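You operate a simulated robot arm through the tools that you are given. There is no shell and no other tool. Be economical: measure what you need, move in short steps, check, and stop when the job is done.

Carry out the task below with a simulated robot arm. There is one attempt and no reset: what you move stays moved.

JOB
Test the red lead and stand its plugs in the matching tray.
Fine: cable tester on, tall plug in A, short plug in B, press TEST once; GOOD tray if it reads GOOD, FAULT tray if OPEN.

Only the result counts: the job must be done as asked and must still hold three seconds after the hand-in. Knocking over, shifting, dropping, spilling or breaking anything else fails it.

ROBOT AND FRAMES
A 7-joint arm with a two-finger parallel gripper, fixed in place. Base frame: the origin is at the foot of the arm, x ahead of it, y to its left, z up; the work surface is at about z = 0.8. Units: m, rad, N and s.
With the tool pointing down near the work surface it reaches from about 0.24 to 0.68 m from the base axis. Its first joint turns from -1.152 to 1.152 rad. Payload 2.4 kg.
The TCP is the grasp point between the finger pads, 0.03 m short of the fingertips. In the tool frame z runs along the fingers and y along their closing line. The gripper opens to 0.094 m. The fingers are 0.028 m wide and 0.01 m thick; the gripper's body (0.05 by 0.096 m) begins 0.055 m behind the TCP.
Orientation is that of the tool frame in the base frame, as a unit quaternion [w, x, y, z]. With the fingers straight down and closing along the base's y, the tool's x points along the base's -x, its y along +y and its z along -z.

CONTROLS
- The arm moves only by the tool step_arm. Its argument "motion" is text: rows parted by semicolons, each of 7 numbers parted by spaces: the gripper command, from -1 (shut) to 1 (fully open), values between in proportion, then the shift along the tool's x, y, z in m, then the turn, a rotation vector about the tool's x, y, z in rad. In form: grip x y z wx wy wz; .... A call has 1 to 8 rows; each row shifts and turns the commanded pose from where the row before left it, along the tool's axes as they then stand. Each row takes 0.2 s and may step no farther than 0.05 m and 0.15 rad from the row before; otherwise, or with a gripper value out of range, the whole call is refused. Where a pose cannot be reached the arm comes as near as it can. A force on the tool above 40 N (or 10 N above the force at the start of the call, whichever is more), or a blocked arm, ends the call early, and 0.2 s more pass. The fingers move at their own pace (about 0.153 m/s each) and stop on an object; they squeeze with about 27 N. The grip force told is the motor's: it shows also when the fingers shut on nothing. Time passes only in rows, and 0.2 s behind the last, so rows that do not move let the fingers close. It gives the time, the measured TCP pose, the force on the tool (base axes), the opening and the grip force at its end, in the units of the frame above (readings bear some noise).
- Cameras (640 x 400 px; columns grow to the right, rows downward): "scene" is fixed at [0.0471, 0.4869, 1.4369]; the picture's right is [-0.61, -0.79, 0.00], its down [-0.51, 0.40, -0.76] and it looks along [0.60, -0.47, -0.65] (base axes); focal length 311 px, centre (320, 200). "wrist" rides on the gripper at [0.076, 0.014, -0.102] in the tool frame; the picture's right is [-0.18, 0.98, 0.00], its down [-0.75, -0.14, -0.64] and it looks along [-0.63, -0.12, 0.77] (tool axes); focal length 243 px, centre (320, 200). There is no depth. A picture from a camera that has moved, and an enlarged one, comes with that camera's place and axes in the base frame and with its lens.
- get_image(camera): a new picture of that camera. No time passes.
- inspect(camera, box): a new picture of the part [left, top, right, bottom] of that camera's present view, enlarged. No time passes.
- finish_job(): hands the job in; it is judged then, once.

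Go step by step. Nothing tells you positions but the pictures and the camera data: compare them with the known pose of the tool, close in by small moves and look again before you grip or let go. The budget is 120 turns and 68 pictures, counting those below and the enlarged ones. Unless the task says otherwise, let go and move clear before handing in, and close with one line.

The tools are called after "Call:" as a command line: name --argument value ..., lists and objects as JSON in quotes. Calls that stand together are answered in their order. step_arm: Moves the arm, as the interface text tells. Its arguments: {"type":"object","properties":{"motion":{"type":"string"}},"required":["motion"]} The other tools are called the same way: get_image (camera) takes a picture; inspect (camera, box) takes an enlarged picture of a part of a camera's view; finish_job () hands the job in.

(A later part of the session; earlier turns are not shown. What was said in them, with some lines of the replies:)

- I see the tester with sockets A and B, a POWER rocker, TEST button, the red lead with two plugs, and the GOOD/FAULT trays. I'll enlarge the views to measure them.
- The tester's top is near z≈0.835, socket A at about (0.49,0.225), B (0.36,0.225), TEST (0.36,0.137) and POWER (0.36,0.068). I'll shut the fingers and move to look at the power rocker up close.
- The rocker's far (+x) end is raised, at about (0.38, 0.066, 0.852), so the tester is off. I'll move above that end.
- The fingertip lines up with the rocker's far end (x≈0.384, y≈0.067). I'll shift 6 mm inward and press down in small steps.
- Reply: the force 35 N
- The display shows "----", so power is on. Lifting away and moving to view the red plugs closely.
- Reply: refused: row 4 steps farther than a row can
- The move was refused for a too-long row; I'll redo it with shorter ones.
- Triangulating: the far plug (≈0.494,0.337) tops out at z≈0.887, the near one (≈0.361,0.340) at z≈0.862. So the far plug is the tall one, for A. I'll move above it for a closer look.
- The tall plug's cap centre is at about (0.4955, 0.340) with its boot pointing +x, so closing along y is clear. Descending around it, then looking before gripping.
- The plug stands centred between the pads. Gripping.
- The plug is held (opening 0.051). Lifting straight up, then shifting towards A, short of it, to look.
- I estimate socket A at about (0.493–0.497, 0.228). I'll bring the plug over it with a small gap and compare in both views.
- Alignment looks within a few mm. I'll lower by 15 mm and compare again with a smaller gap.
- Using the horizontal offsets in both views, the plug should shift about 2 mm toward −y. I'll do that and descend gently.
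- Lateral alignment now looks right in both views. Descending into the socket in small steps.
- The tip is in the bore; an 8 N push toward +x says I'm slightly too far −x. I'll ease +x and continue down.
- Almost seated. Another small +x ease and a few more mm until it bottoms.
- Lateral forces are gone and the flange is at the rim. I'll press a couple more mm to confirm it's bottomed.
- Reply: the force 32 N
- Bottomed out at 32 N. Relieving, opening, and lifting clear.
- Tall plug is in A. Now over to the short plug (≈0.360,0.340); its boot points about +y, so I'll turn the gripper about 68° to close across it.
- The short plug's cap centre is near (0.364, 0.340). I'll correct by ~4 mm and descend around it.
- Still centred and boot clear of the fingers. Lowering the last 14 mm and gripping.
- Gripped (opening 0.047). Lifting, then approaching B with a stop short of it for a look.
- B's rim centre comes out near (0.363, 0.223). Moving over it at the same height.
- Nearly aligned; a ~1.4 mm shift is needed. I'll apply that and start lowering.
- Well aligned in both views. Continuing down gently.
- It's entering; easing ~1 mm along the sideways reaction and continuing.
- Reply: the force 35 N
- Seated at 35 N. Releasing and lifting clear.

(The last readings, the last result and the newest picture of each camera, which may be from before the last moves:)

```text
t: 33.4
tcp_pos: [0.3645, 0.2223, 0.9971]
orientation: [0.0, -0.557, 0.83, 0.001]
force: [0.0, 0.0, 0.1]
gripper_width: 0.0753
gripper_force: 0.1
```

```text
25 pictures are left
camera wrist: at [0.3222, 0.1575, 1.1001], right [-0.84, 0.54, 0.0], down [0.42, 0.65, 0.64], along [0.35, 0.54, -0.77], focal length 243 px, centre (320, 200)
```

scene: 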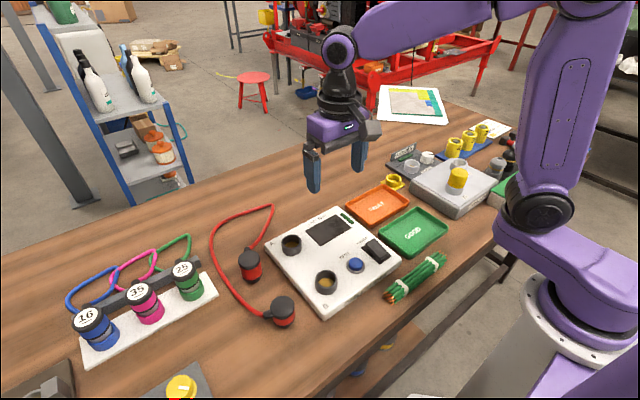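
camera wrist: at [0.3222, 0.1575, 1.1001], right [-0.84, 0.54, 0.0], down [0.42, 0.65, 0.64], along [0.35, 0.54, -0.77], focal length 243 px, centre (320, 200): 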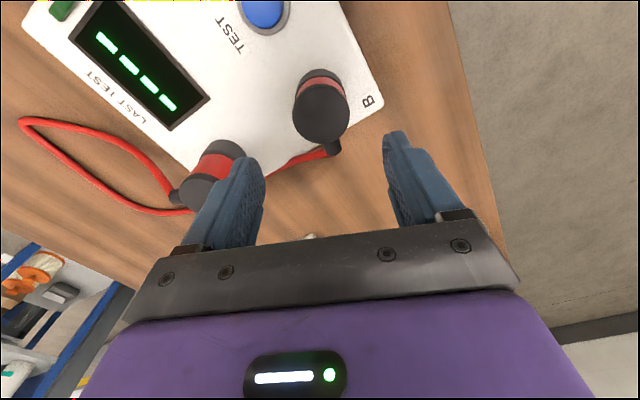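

Both plugs are seated. Now over TEST at about (0.360, 0.138) with shut fingers.

Call:
step_arm --motion "-1 0.04 -0.0137 0 0 0 0; -1 0.0395 -0.0138 0 0 0 0; -1 0 0 0.04 0 0 0; -1 0 0 0.04 0 0 0; -1 0 0 0.01 0 0 0; -1 0 0 0 0 0 0"

Call:
inspect --camera "scene" --box '[310, 220, 390, 280]'

Call:
inspect --camera "wrist" --box '[220, 60, 420, 200]'

```text
t: 34.8
tcp_pos: [0.3592, 0.1391, 0.907]
orientation: [0.0, -0.558, 0.83, 0.001]
force: [0.3, -0.1, 1.0]
gripper_width: 0.0
gripper_force: 26.5
```

```text
6.67 times, centred on (350, 250) of scene
camera zoom: at [0.0471, 0.4869, 1.4369], right [-0.61, -0.79, 0.0], down [-0.51, 0.4, -0.76], along [0.6, -0.47, -0.65], focal length 2071 px, centre (120, -133)
```

zoom: 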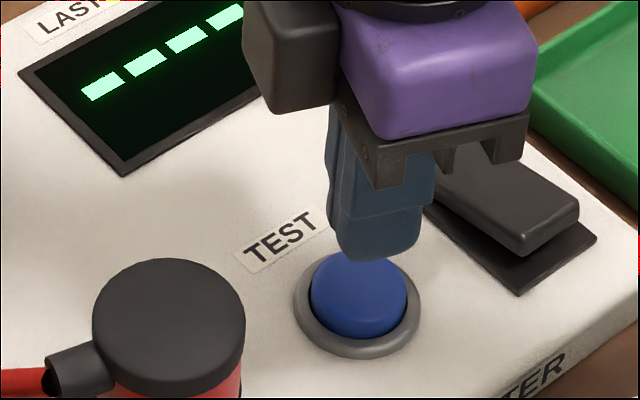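

```text
2.86 times, centred on (320, 130) of wrist
camera zoom: at [0.3171, 0.0737, 1.0097], right [-0.84, 0.54, 0.0], down [0.41, 0.64, 0.64], along [0.35, 0.54, -0.77], focal length 693 px, centre (320, 400)
```

zoom: 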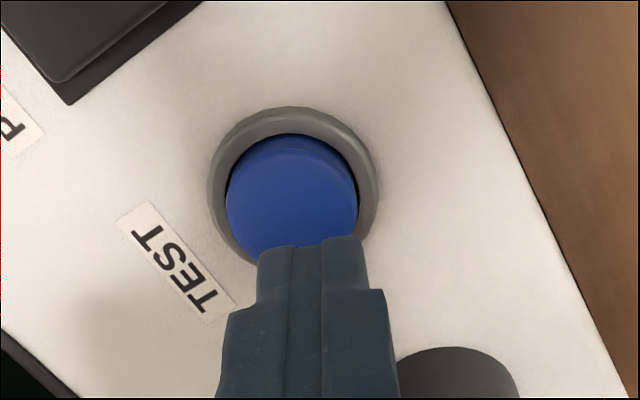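

The fingertip is within a few mm of the button's centre. I'll nudge it and press once, in one continuous down stroke.

Call:
step_arm --motion "-1 0.001 -0.004 0.015 0 0 0; -1 0 0 0.01 0 0 0; -1 0 0 0.004 0 0 0; -1 0 0 0.003 0 0 0; -1 0 0 0.003 0 0 0; -1 0 0 0.002 0 0 0"

Call:
inspect --camera "scene" --box '[300, 200, 390, 280]'

```text
t: 36.2
tcp_pos: [0.3621, 0.137, 0.8698]
orientation: [0.001, -0.557, 0.83, 0.0]
force: [-0.1, -1.6, 2.4]
gripper_width: 0.0
gripper_force: 26.5
```

```text
5.00 times, centred on (345, 240) of scene
camera zoom: at [0.0471, 0.4869, 1.4369], right [-0.61, -0.79, 0.0], down [-0.51, 0.4, -0.76], along [0.6, -0.47, -0.65], focal length 1553 px, centre (195, 0)
```

zoom: 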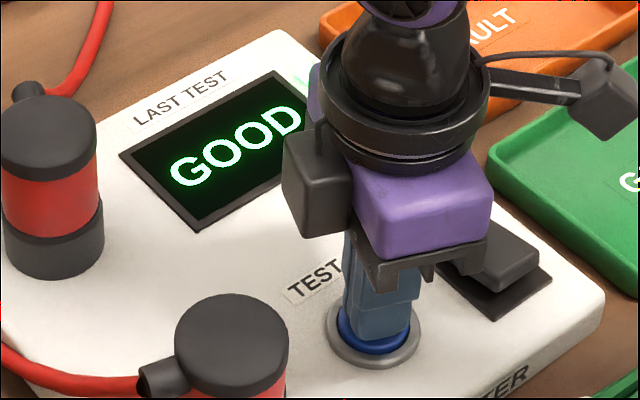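

It reads GOOD with one press. Lifting straight up and turning the gripper back to close along y for the tall plug.

Call:
step_arm --motion "-1 0 0 -0.03 0 0 0; -1 0 0 -0.05 0 0 0; -1 0 0 -0.05 0 0 0; 0.6 0 0 -0.02 0 0 0.148; 0.6 0 0 0 0 0 0.148; 0.6 0 0 0 0 0 0.148; 0.6 0 0 0 0 0 0.148; 0.6 0 0 0 0 0 0.148"

Call:
step_arm --motion "0.6 0 0 0 0 0 0.148; 0.6 0 0 0 0 0 0.148; 0.6 0 0 0 0 0 0.148; 0.6 -0.034 0.022 0 0 0 0; 0.6 -0.033 0.022 0 0 0 0; 0.6 -0.033 0.022 0 0 0 0; 0.6 -0.032 0.022 0 0 0 0; 0.6 0 0 0 0 0 0"

Call:
get_image --camera "wrist"

Call:
get_image --camera "scene"

```text
t: 38.0
tcp_pos: [0.3609, 0.1363, 1.02]
orientation: [0.0, -0.219, 0.976, 0.0]
force: [-0.4, -0.3, -0.6]
gripper_width: 0.0751
gripper_force: 0.1
```

```text
t: 39.8
tcp_pos: [0.496, 0.2258, 1.0188]
orientation: [0.0, 0.0, 1.0, 0.0]
force: [-0.3, -0.4, -0.4]
gripper_width: 0.0754
gripper_force: 0.2
```

```text
21 pictures are left
camera wrist: at [0.4196, 0.2398, 1.1226], right [0.18, 0.98, 0.0], down [0.75, -0.14, 0.64], along [0.63, -0.12, -0.77], focal length 243 px, centre (320, 200)
```

wrist: 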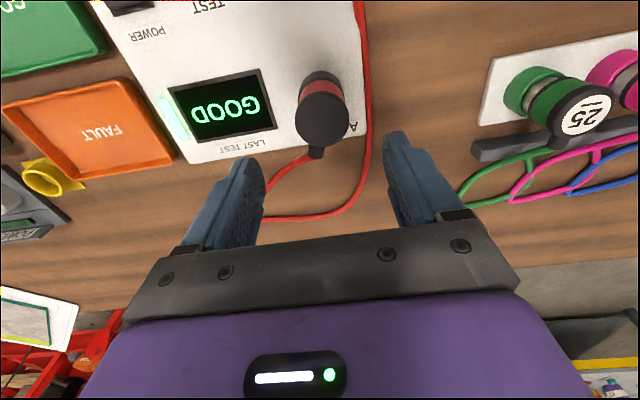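

```text
20 pictures are left
```

scene: 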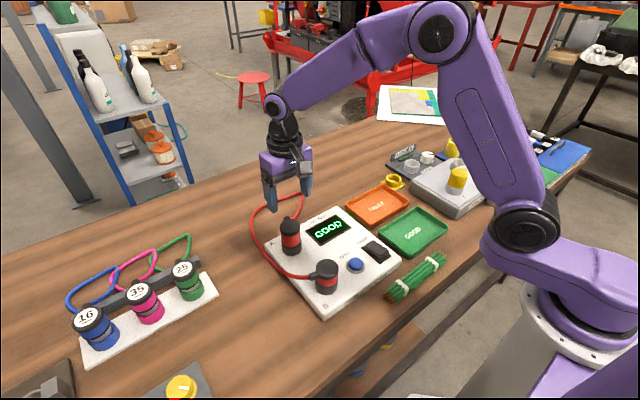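

Result still GOOD with the lamp lit. Descending onto the tall plug at the release pose, gripping and drawing it straight up.

Call:
step_arm --motion "0.6 0 0 0.04 0 0 0; 0.6 0 0 0.04 0 0 0; 0.6 0 0 0.025 0 0 0; 0.6 0 0 0.006 0 0 0; 0.6 0 0 0 0 0 0; -1 0 0 0 0 0 0; -1 0 0 0 0 0 0; -1 0 0 0 0 0 0"

Call:
step_arm --motion "-1 0 0 -0.006 0 0 0; -1 0 0 -0.008 0 0 0; -1 0 0 -0.01 0 0 0; -1 0 0 -0.02 0 0 0; -1 0 0 -0.03 0 0 0; -1 0 0 -0.03 0 0 0; -1 0 0 0 0 0 0"

Call:
get_image --camera "scene"

```text
t: 41.6
tcp_pos: [0.4943, 0.2248, 0.9082]
orientation: [0.0, 0.0, 1.0, 0.0]
force: [-0.5, 0.4, -0.2]
gripper_width: 0.0516
gripper_force: 27.0
```

```text
t: 43.2
tcp_pos: [0.4957, 0.2246, 1.0138]
orientation: [0.0, 0.0, 1.0, 0.001]
force: [0.4, 0.3, -0.8]
gripper_width: 0.0515
gripper_force: 27.5
```

```text
19 pictures are left
```

scene: 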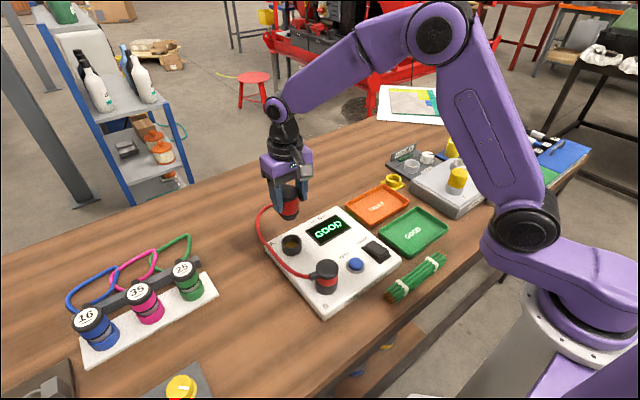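

The tall plug is out and the short one still seated. Carrying the tall plug high over to the far half of the GOOD tray (≈0.365, −0.125).

Call:
step_arm --motion "-1 0.016 -0.04 0 0 0 0; -1 0.016 -0.044 0 0 0 0; -1 0.016 -0.044 0 0 0 0; -1 0.016 -0.044 0 0 0 0; -1 0.017 -0.044 0 0 0 0; -1 0.017 -0.044 0 0 0 0; -1 0.017 -0.044 0 0 0 0; -1 0.016 -0.044 0 0 0 0"

Call:
get_image --camera "wrist"

Call:
inspect --camera "scene" --box '[240, 140, 480, 320]'

```text
t: 45.0
tcp_pos: [0.3624, -0.1232, 1.0112]
orientation: [0.0, -0.001, 1.0, 0.0]
force: [-0.9, -0.6, -1.7]
gripper_width: 0.0513
gripper_force: 26.4
```

```text
18 pictures are left
camera wrist: at [0.2861, -0.1086, 1.1148], right [0.18, 0.98, 0.0], down [0.75, -0.14, 0.64], along [0.63, -0.12, -0.77], focal length 243 px, centre (320, 200)
```

wrist: 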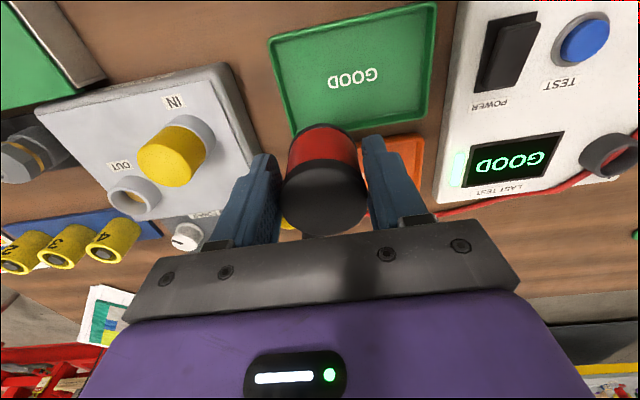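

```text
2.22 times, centred on (360, 230) of scene
camera zoom: at [0.0471, 0.4869, 1.4369], right [-0.61, -0.79, 0.0], down [-0.51, 0.4, -0.76], along [0.6, -0.47, -0.65], focal length 690 px, centre (231, 133)
```

zoom: 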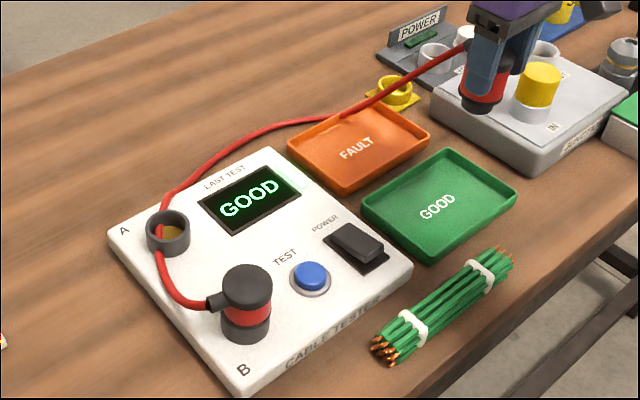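

The tall plug is above the GOOD tray (tray ≈ x 0.31–0.42, y −0.168–−0.004). Lowering most of the way, then I'll check.

Call:
step_arm --motion "-1 -0.003 -0.001 0.03 0 0 0; -1 0 0 0.035 0 0 0; -1 0 0 0.035 0 0 0; -1 0 0 0.015 0 0 0; -1 0 0 0 0 0 0"

Call:
inspect --camera "scene" --box '[340, 170, 480, 270]'

Call:
get_image --camera "wrist"

```text
t: 46.2
tcp_pos: [0.3657, -0.1251, 0.8983]
orientation: [0.0, 0.0, 1.0, 0.0]
force: [0.0, 0.8, -1.5]
gripper_width: 0.0512
gripper_force: 26.7
```

```text
4.00 times, centred on (410, 220) of scene
camera zoom: at [0.0472, 0.4869, 1.4369], right [-0.61, -0.79, 0.0], down [-0.51, 0.4, -0.76], along [0.6, -0.47, -0.65], focal length 1242 px, centre (-40, 120)
```

zoom: 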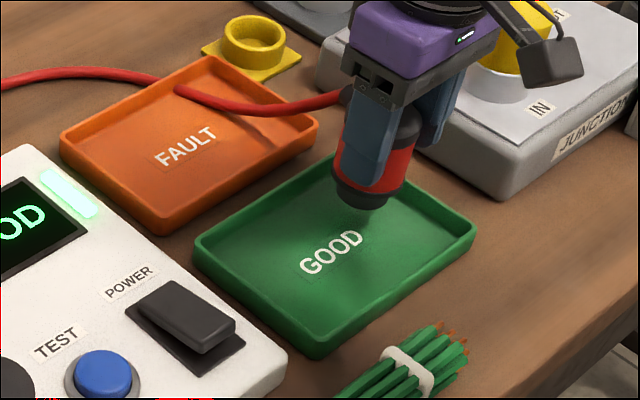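

```text
15 pictures are left
camera wrist: at [0.2899, -0.1106, 1.0011], right [0.18, 0.98, 0.0], down [0.75, -0.14, 0.64], along [0.63, -0.12, -0.77], focal length 243 px, centre (320, 200)
```

wrist: 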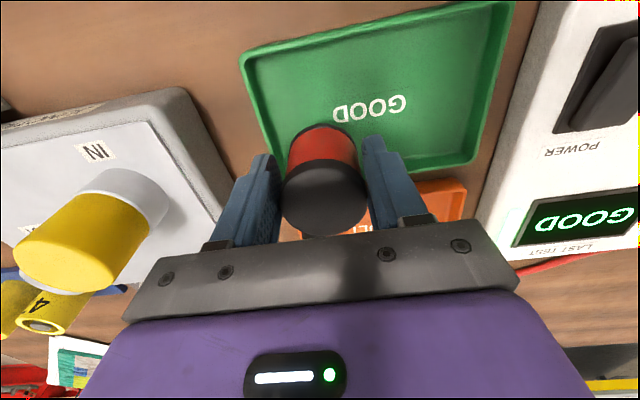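

Position looks good inside the tray. Lowering gently to contact.

Call:
step_arm --motion "-1 0 0 0.006 0 0 0; -1 0 0 0.004 0 0 0; -1 0 0 0.003 0 0 0; -1 0 0 0.002 0 0 0; -1 0 0 0 0 0 0"

```text
t: 47.4
tcp_pos: [0.3661, -0.1242, 0.8835]
orientation: [0.0, -0.001, 1.0, 0.0]
force: [-1.0, 0.4, -1.7]
gripper_width: 0.0514
gripper_force: 26.8
```

Call:
step_arm --motion "-1 0 0 0.0015 0 0 0; -1 0 0 0.0015 0 0 0; -1 0 0 0.0015 0 0 0; -1 0 0 0 0 0 0"

```text
t: 48.4
tcp_pos: [0.366, -0.1243, 0.8778]
orientation: [0.0, 0.0, 1.0, 0.0]
force: [1.1, -0.3, 0.3]
gripper_width: 0.0512
gripper_force: 27.0
```

Call:
step_arm --motion "-1 0 0 0.001 0 0 0; -1 0 0 0.001 0 0 0; -1 0 0 0 0 0 0"

Call:
inspect --camera "scene" --box '[370, 180, 450, 250]'

```text
t: 49.2
tcp_pos: [0.3661, -0.1234, 0.878]
orientation: [0.002, 0.0, 1.0, -0.001]
force: [-1.9, 2.8, 33.8]
gripper_width: 0.0512
gripper_force: 27.3
```

```text
5.71 times, centred on (410, 215) of scene
camera zoom: at [0.0466, 0.4871, 1.4369], right [-0.61, -0.79, 0.0], down [-0.51, 0.4, -0.76], along [0.6, -0.47, -0.65], focal length 1775 px, centre (-194, 114)
```

zoom: 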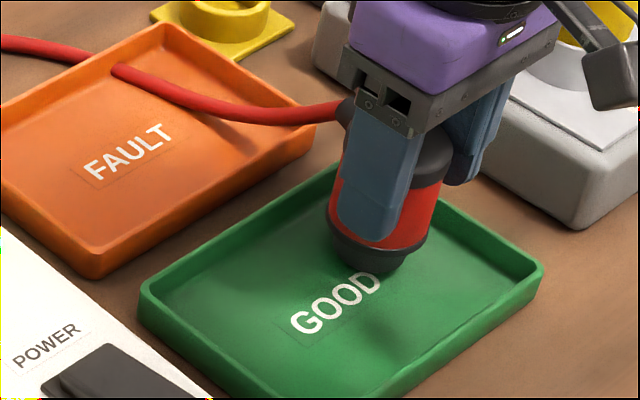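

Contact with the tray floor. Relieving, opening modestly, and rising straight up.

Call:
step_arm --motion "-1 0 0 -0.002 0 0 0; 0.5 0 0 0 0 0 0; 0.5 0 0 0 0 0 0; 0.5 0 0 -0.015 0 0 0; 0.5 0 0 -0.03 0 0 0; 0.5 0 0 -0.04 0 0 0; 0.5 0 0 -0.05 0 0 0; 0.5 0 0 0 0 0 0"

Call:
inspect --camera "scene" --box '[240, 140, 480, 320]'

```text
t: 51.0
tcp_pos: [0.366, -0.123, 1.0135]
orientation: [0.0, -0.001, 1.0, 0.0]
force: [0.9, -0.1, -0.3]
gripper_width: 0.0704
gripper_force: 0.1
```

```text
2.22 times, centred on (360, 230) of scene
camera zoom: at [0.0471, 0.4869, 1.4369], right [-0.61, -0.79, 0.0], down [-0.51, 0.4, -0.76], along [0.6, -0.47, -0.65], focal length 690 px, centre (231, 133)
```

zoom: 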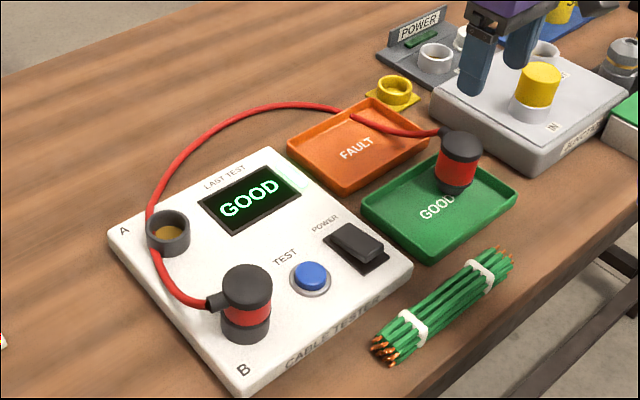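

Tall plug stands in the GOOD tray. Returning above the short plug in B, turning 68° again.

Call:
step_arm --motion "0.6 0 0.043 0 0 0 0; 0.6 0 0.043 0 0 0 0; 0.6 0 0.043 0 0 0 0; 0.6 0 0.043 0 0 0 0; 0.6 0 0.043 0 0 0 0; 0.6 0 0.043 0 0 0 0; 0.6 0 0.044 0 0 0 0; 0.6 0.0015 0.044 0 0 0 0"

Call:
step_arm --motion "0.6 0 0 0 0 0 -0.148; 0.6 0 0 0 0 0 -0.148; 0.6 0 0 0 0 0 -0.148; 0.6 0 0 0 0 0 -0.148; 0.6 0 0 0 0 0 -0.148; 0.6 0 0 0 0 0 -0.148; 0.6 0 0 0 0 0 -0.148; 0.6 0 0 0 0 0 -0.148"

Call:
step_arm --motion "0.6 0 0 0.03 0 0 0; 0.6 0 0 0.02 0 0 0; 0.6 0 0 0 0 0 0"

Call:
get_image --camera "wrist"

```text
t: 52.8
tcp_pos: [0.3654, 0.2224, 1.0143]
orientation: [0.0, 0.0, 1.0, 0.0]
force: [0.5, 0.7, 0.2]
gripper_width: 0.0753
gripper_force: 0.0
```

```text
t: 54.6
tcp_pos: [0.3657, 0.2214, 1.0139]
orientation: [0.0, -0.559, 0.829, 0.0]
force: [-0.2, 0.4, -0.7]
gripper_width: 0.0752
gripper_force: 0.0
```

```text
t: 55.4
tcp_pos: [0.3643, 0.2227, 0.9629]
orientation: [0.0, -0.558, 0.83, 0.0]
force: [-0.6, -0.2, -0.6]
gripper_width: 0.0752
gripper_force: 0.0
```

```text
12 pictures are left
camera wrist: at [0.3229, 0.1573, 1.0665], right [-0.84, 0.54, 0.0], down [0.41, 0.65, 0.64], along [0.35, 0.54, -0.77], focal length 243 px, centre (320, 200)
```

wrist: 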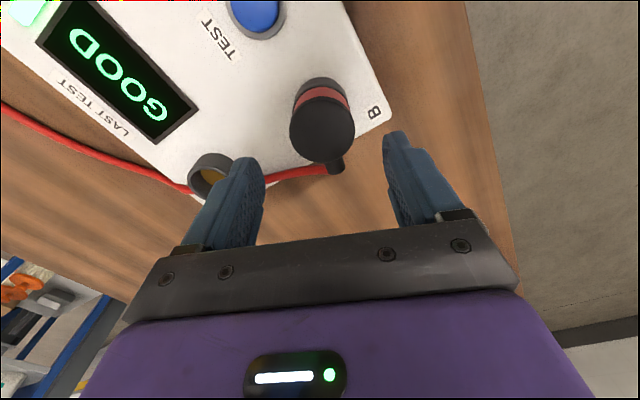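

Plug centred and the cable clear of the fingers' path. Descending, gripping and drawing it out.

Call:
step_arm --motion "0.6 0 0 0.03 0 0 0; 0.6 0 0 0.025 0 0 0; 0.6 0 0 0.01 0 0 0; 0.6 0 0 0 0 0 0; -1 0 0 0 0 0 0; -1 0 0 0 0 0 0; -1 0 0 0 0 0 0"

Call:
step_arm --motion "-1 0 0 -0.006 0 0 0; -1 0 0 -0.008 0 0 0; -1 0 0 -0.01 0 0 0; -1 0 0 -0.02 0 0 0; -1 0 0 -0.03 0 0 0; -1 0 0 -0.03 0 0 0; -1 0 0 0 0 0 0"

Call:
inspect --camera "scene" --box '[240, 140, 480, 320]'

```text
t: 57.0
tcp_pos: [0.3649, 0.2229, 0.8989]
orientation: [0.0, -0.558, 0.83, 0.0]
force: [-2.2, 2.8, -0.4]
gripper_width: 0.0474
gripper_force: 27.2
```

```text
t: 58.6
tcp_pos: [0.3651, 0.2216, 1.0025]
orientation: [0.0, -0.558, 0.83, 0.0]
force: [0.2, 0.0, -1.7]
gripper_width: 0.0471
gripper_force: 27.1
```

```text
2.22 times, centred on (360, 230) of scene
camera zoom: at [0.0471, 0.4869, 1.4369], right [-0.61, -0.79, 0.0], down [-0.51, 0.4, -0.76], along [0.6, -0.47, -0.65], focal length 690 px, centre (231, 133)
```

zoom: 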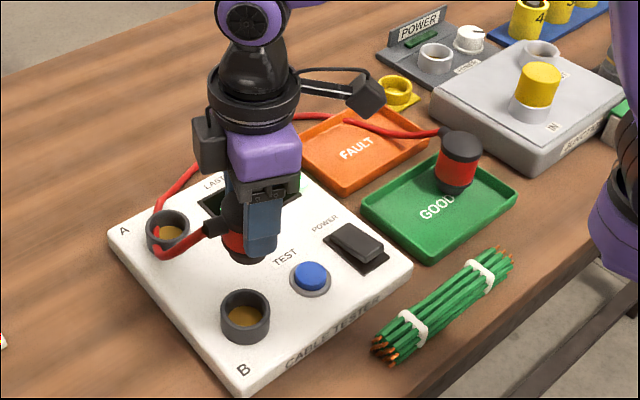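

Short plug is free. Carrying it to the near half of the GOOD tray (≈0.365, −0.043).

Call:
step_arm --motion "-1 0.0409 -0.01665 0 0 0 0; -1 0.0409 -0.01665 0 0 0 0; -1 0.0409 -0.01665 0 0 0 0; -1 0.0409 -0.01665 0 0 0 0; -1 0.0409 -0.01665 0 0 0 0; -1 0.0409 -0.01665 0 0 0 0; -1 0 0 0.03 0 0 0; -1 0 0 0 0 0 0"

Call:
inspect --camera "scene" --box '[260, 140, 480, 290]'

Call:
get_image --camera "wrist"

```text
t: 60.4
tcp_pos: [0.3646, -0.0436, 0.9735]
orientation: [0.001, -0.557, 0.83, -0.001]
force: [-0.7, -0.5, -1.8]
gripper_width: 0.0473
gripper_force: 27.1
```

```text
2.67 times, centred on (370, 215) of scene
camera zoom: at [0.0472, 0.4869, 1.4369], right [-0.61, -0.79, 0.0], down [-0.51, 0.4, -0.76], along [0.6, -0.47, -0.65], focal length 828 px, centre (187, 160)
```

zoom: 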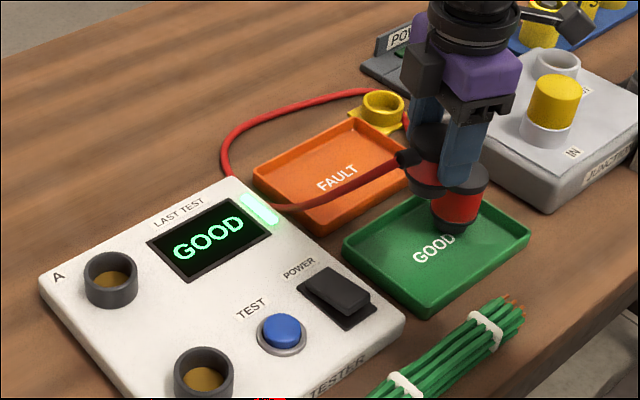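

```text
9 pictures are left
camera wrist: at [0.3233, -0.1095, 1.076], right [-0.84, 0.54, 0.0], down [0.41, 0.64, 0.64], along [0.35, 0.54, -0.77], focal length 243 px, centre (320, 200)
```

wrist: 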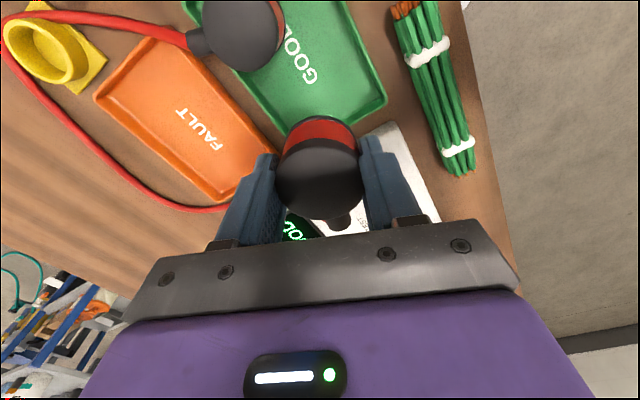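

Above the near half with clear room from the tall plug; the yellow ring is undisturbed. Lowering.

Call:
step_arm --motion "-1 0 0 0.03 0 0 0; -1 0 0 0.03 0 0 0; -1 0 0 0.025 0 0 0; -1 0 0 0.006 0 0 0; -1 0 0 0 0 0 0"

Call:
inspect --camera "scene" --box '[330, 160, 450, 260]'

```text
t: 61.6
tcp_pos: [0.365, -0.0424, 0.8801]
orientation: [0.0, -0.558, 0.83, 0.0]
force: [0.1, 0.2, -1.4]
gripper_width: 0.0474
gripper_force: 27.2
```

```text
4.00 times, centred on (390, 210) of scene
camera zoom: at [0.0472, 0.4869, 1.4369], right [-0.61, -0.79, 0.0], down [-0.51, 0.4, -0.76], along [0.6, -0.47, -0.65], focal length 1242 px, centre (40, 160)
```

zoom: 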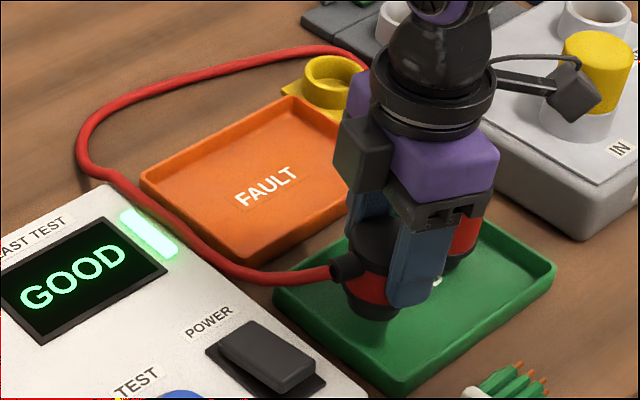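

About a centimetre above the floor, inside the walls. Final gentle lowering.

Call:
step_arm --motion "-1 0 0 0.003 0 0 0; -1 0 0 0.003 0 0 0; -1 0 0 0.002 0 0 0; -1 0 0 0 0 0 0"

Call:
step_arm --motion "-1 0 0 0.0012 0 0 0; -1 0 0 0.0012 0 0 0; -1 0 0 0 0 0 0"

```text
t: 62.6
tcp_pos: [0.365, -0.0432, 0.8728]
orientation: [0.0, -0.557, 0.83, 0.0]
force: [0.7, -0.2, -0.6]
gripper_width: 0.0473
gripper_force: 27.2
```

```text
t: 63.4
tcp_pos: [0.3651, -0.0431, 0.8698]
orientation: [0.0, -0.558, 0.83, 0.0]
force: [-0.6, 0.5, -1.2]
gripper_width: 0.0472
gripper_force: 27.0
```

Call:
step_arm --motion "-1 0 0 0.0012 0 0 0; -1 0 0 0.0012 0 0 0; -1 0 0 0.0012 0 0 0; -1 0 0 0 0 0 0"

```text
t: 64.4
tcp_pos: [0.3654, -0.0419, 0.868]
orientation: [0.001, -0.558, 0.83, -0.001]
force: [-3.4, 1.8, 24.0]
gripper_width: 0.047
gripper_force: 27.0
```

Contact at 24 N. Relieving, releasing and rising straight up.

Call:
step_arm --motion "-1 0 0 -0.0015 0 0 0; 0.5 0 0 0 0 0 0; 0.5 0 0 0 0 0 0; 0.5 0 0 -0.015 0 0 0; 0.5 0 0 -0.03 0 0 0; 0.5 0 0 -0.04 0 0 0; 0.5 0 0 -0.05 0 0 0; 0.5 0 0 -0.04 0 0 0"

Call:
inspect --camera "scene" --box '[260, 140, 480, 290]'

Call:
get_image --camera "wrist"

```text
t: 66.2
tcp_pos: [0.3643, -0.0427, 1.0457]
orientation: [0.0, -0.557, 0.83, 0.001]
force: [-1.5, -1.0, -0.1]
gripper_width: 0.0703
gripper_force: 0.0
```

```text
2.67 times, centred on (370, 215) of scene
camera zoom: at [0.0471, 0.4869, 1.4369], right [-0.61, -0.79, 0.0], down [-0.51, 0.4, -0.76], along [0.6, -0.47, -0.65], focal length 828 px, centre (187, 160)
```

zoom: 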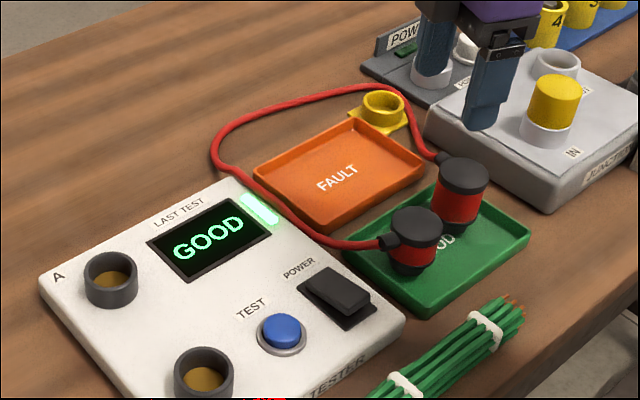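

```text
6 pictures are left
camera wrist: at [0.3226, -0.1086, 1.148], right [-0.84, 0.54, 0.0], down [0.42, 0.64, 0.64], along [0.35, 0.54, -0.77], focal length 243 px, centre (320, 200)
```

wrist: 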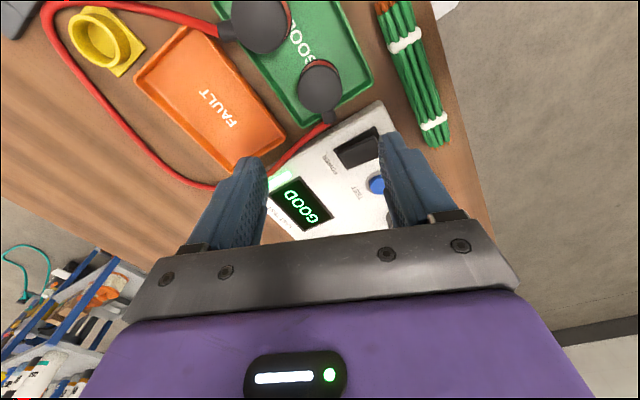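

Both plugs stand in the GOOD tray, and everything else is in place. I'll wait a moment to check they stay settled.

Call:
step_arm --motion "0.5 0 0 -0.02 0 0 0; 0.5 0 0 0 0 0 0; 0.5 0 0 0 0 0 0; 0.5 0 0 0 0 0 0; 0.5 0 0 0 0 0 0; 0.5 0 0 0 0 0 0; 0.5 0 0 0 0 0 0; 0.5 0 0 0 0 0 0"

Call:
inspect --camera "scene" --box '[340, 170, 460, 270]'

```text
t: 68.0
tcp_pos: [0.3658, -0.0436, 1.0629]
orientation: [0.0, -0.558, 0.83, 0.0]
force: [-0.4, 0.1, -0.4]
gripper_width: 0.0705
gripper_force: 0.0
```

```text
4.00 times, centred on (400, 220) of scene
camera zoom: at [0.0471, 0.4869, 1.4369], right [-0.61, -0.79, 0.0], down [-0.51, 0.4, -0.76], along [0.6, -0.47, -0.65], focal length 1242 px, centre (0, 120)
```

zoom: 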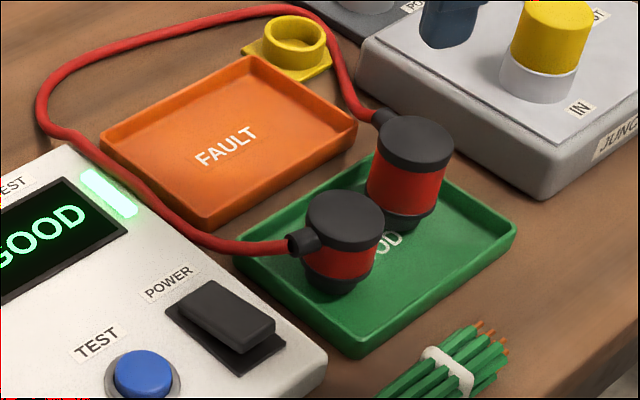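

Both plugs stand upright and steady in the GOOD tray, the display still reads GOOD, and the gripper is clear. Handing in.

Call:
finish_job

```text
The job is handed in.
```

The red lead tested GOOD on a single TEST press, and both its plugs are now standing upright in the GOOD tray; the tester is still switched on.
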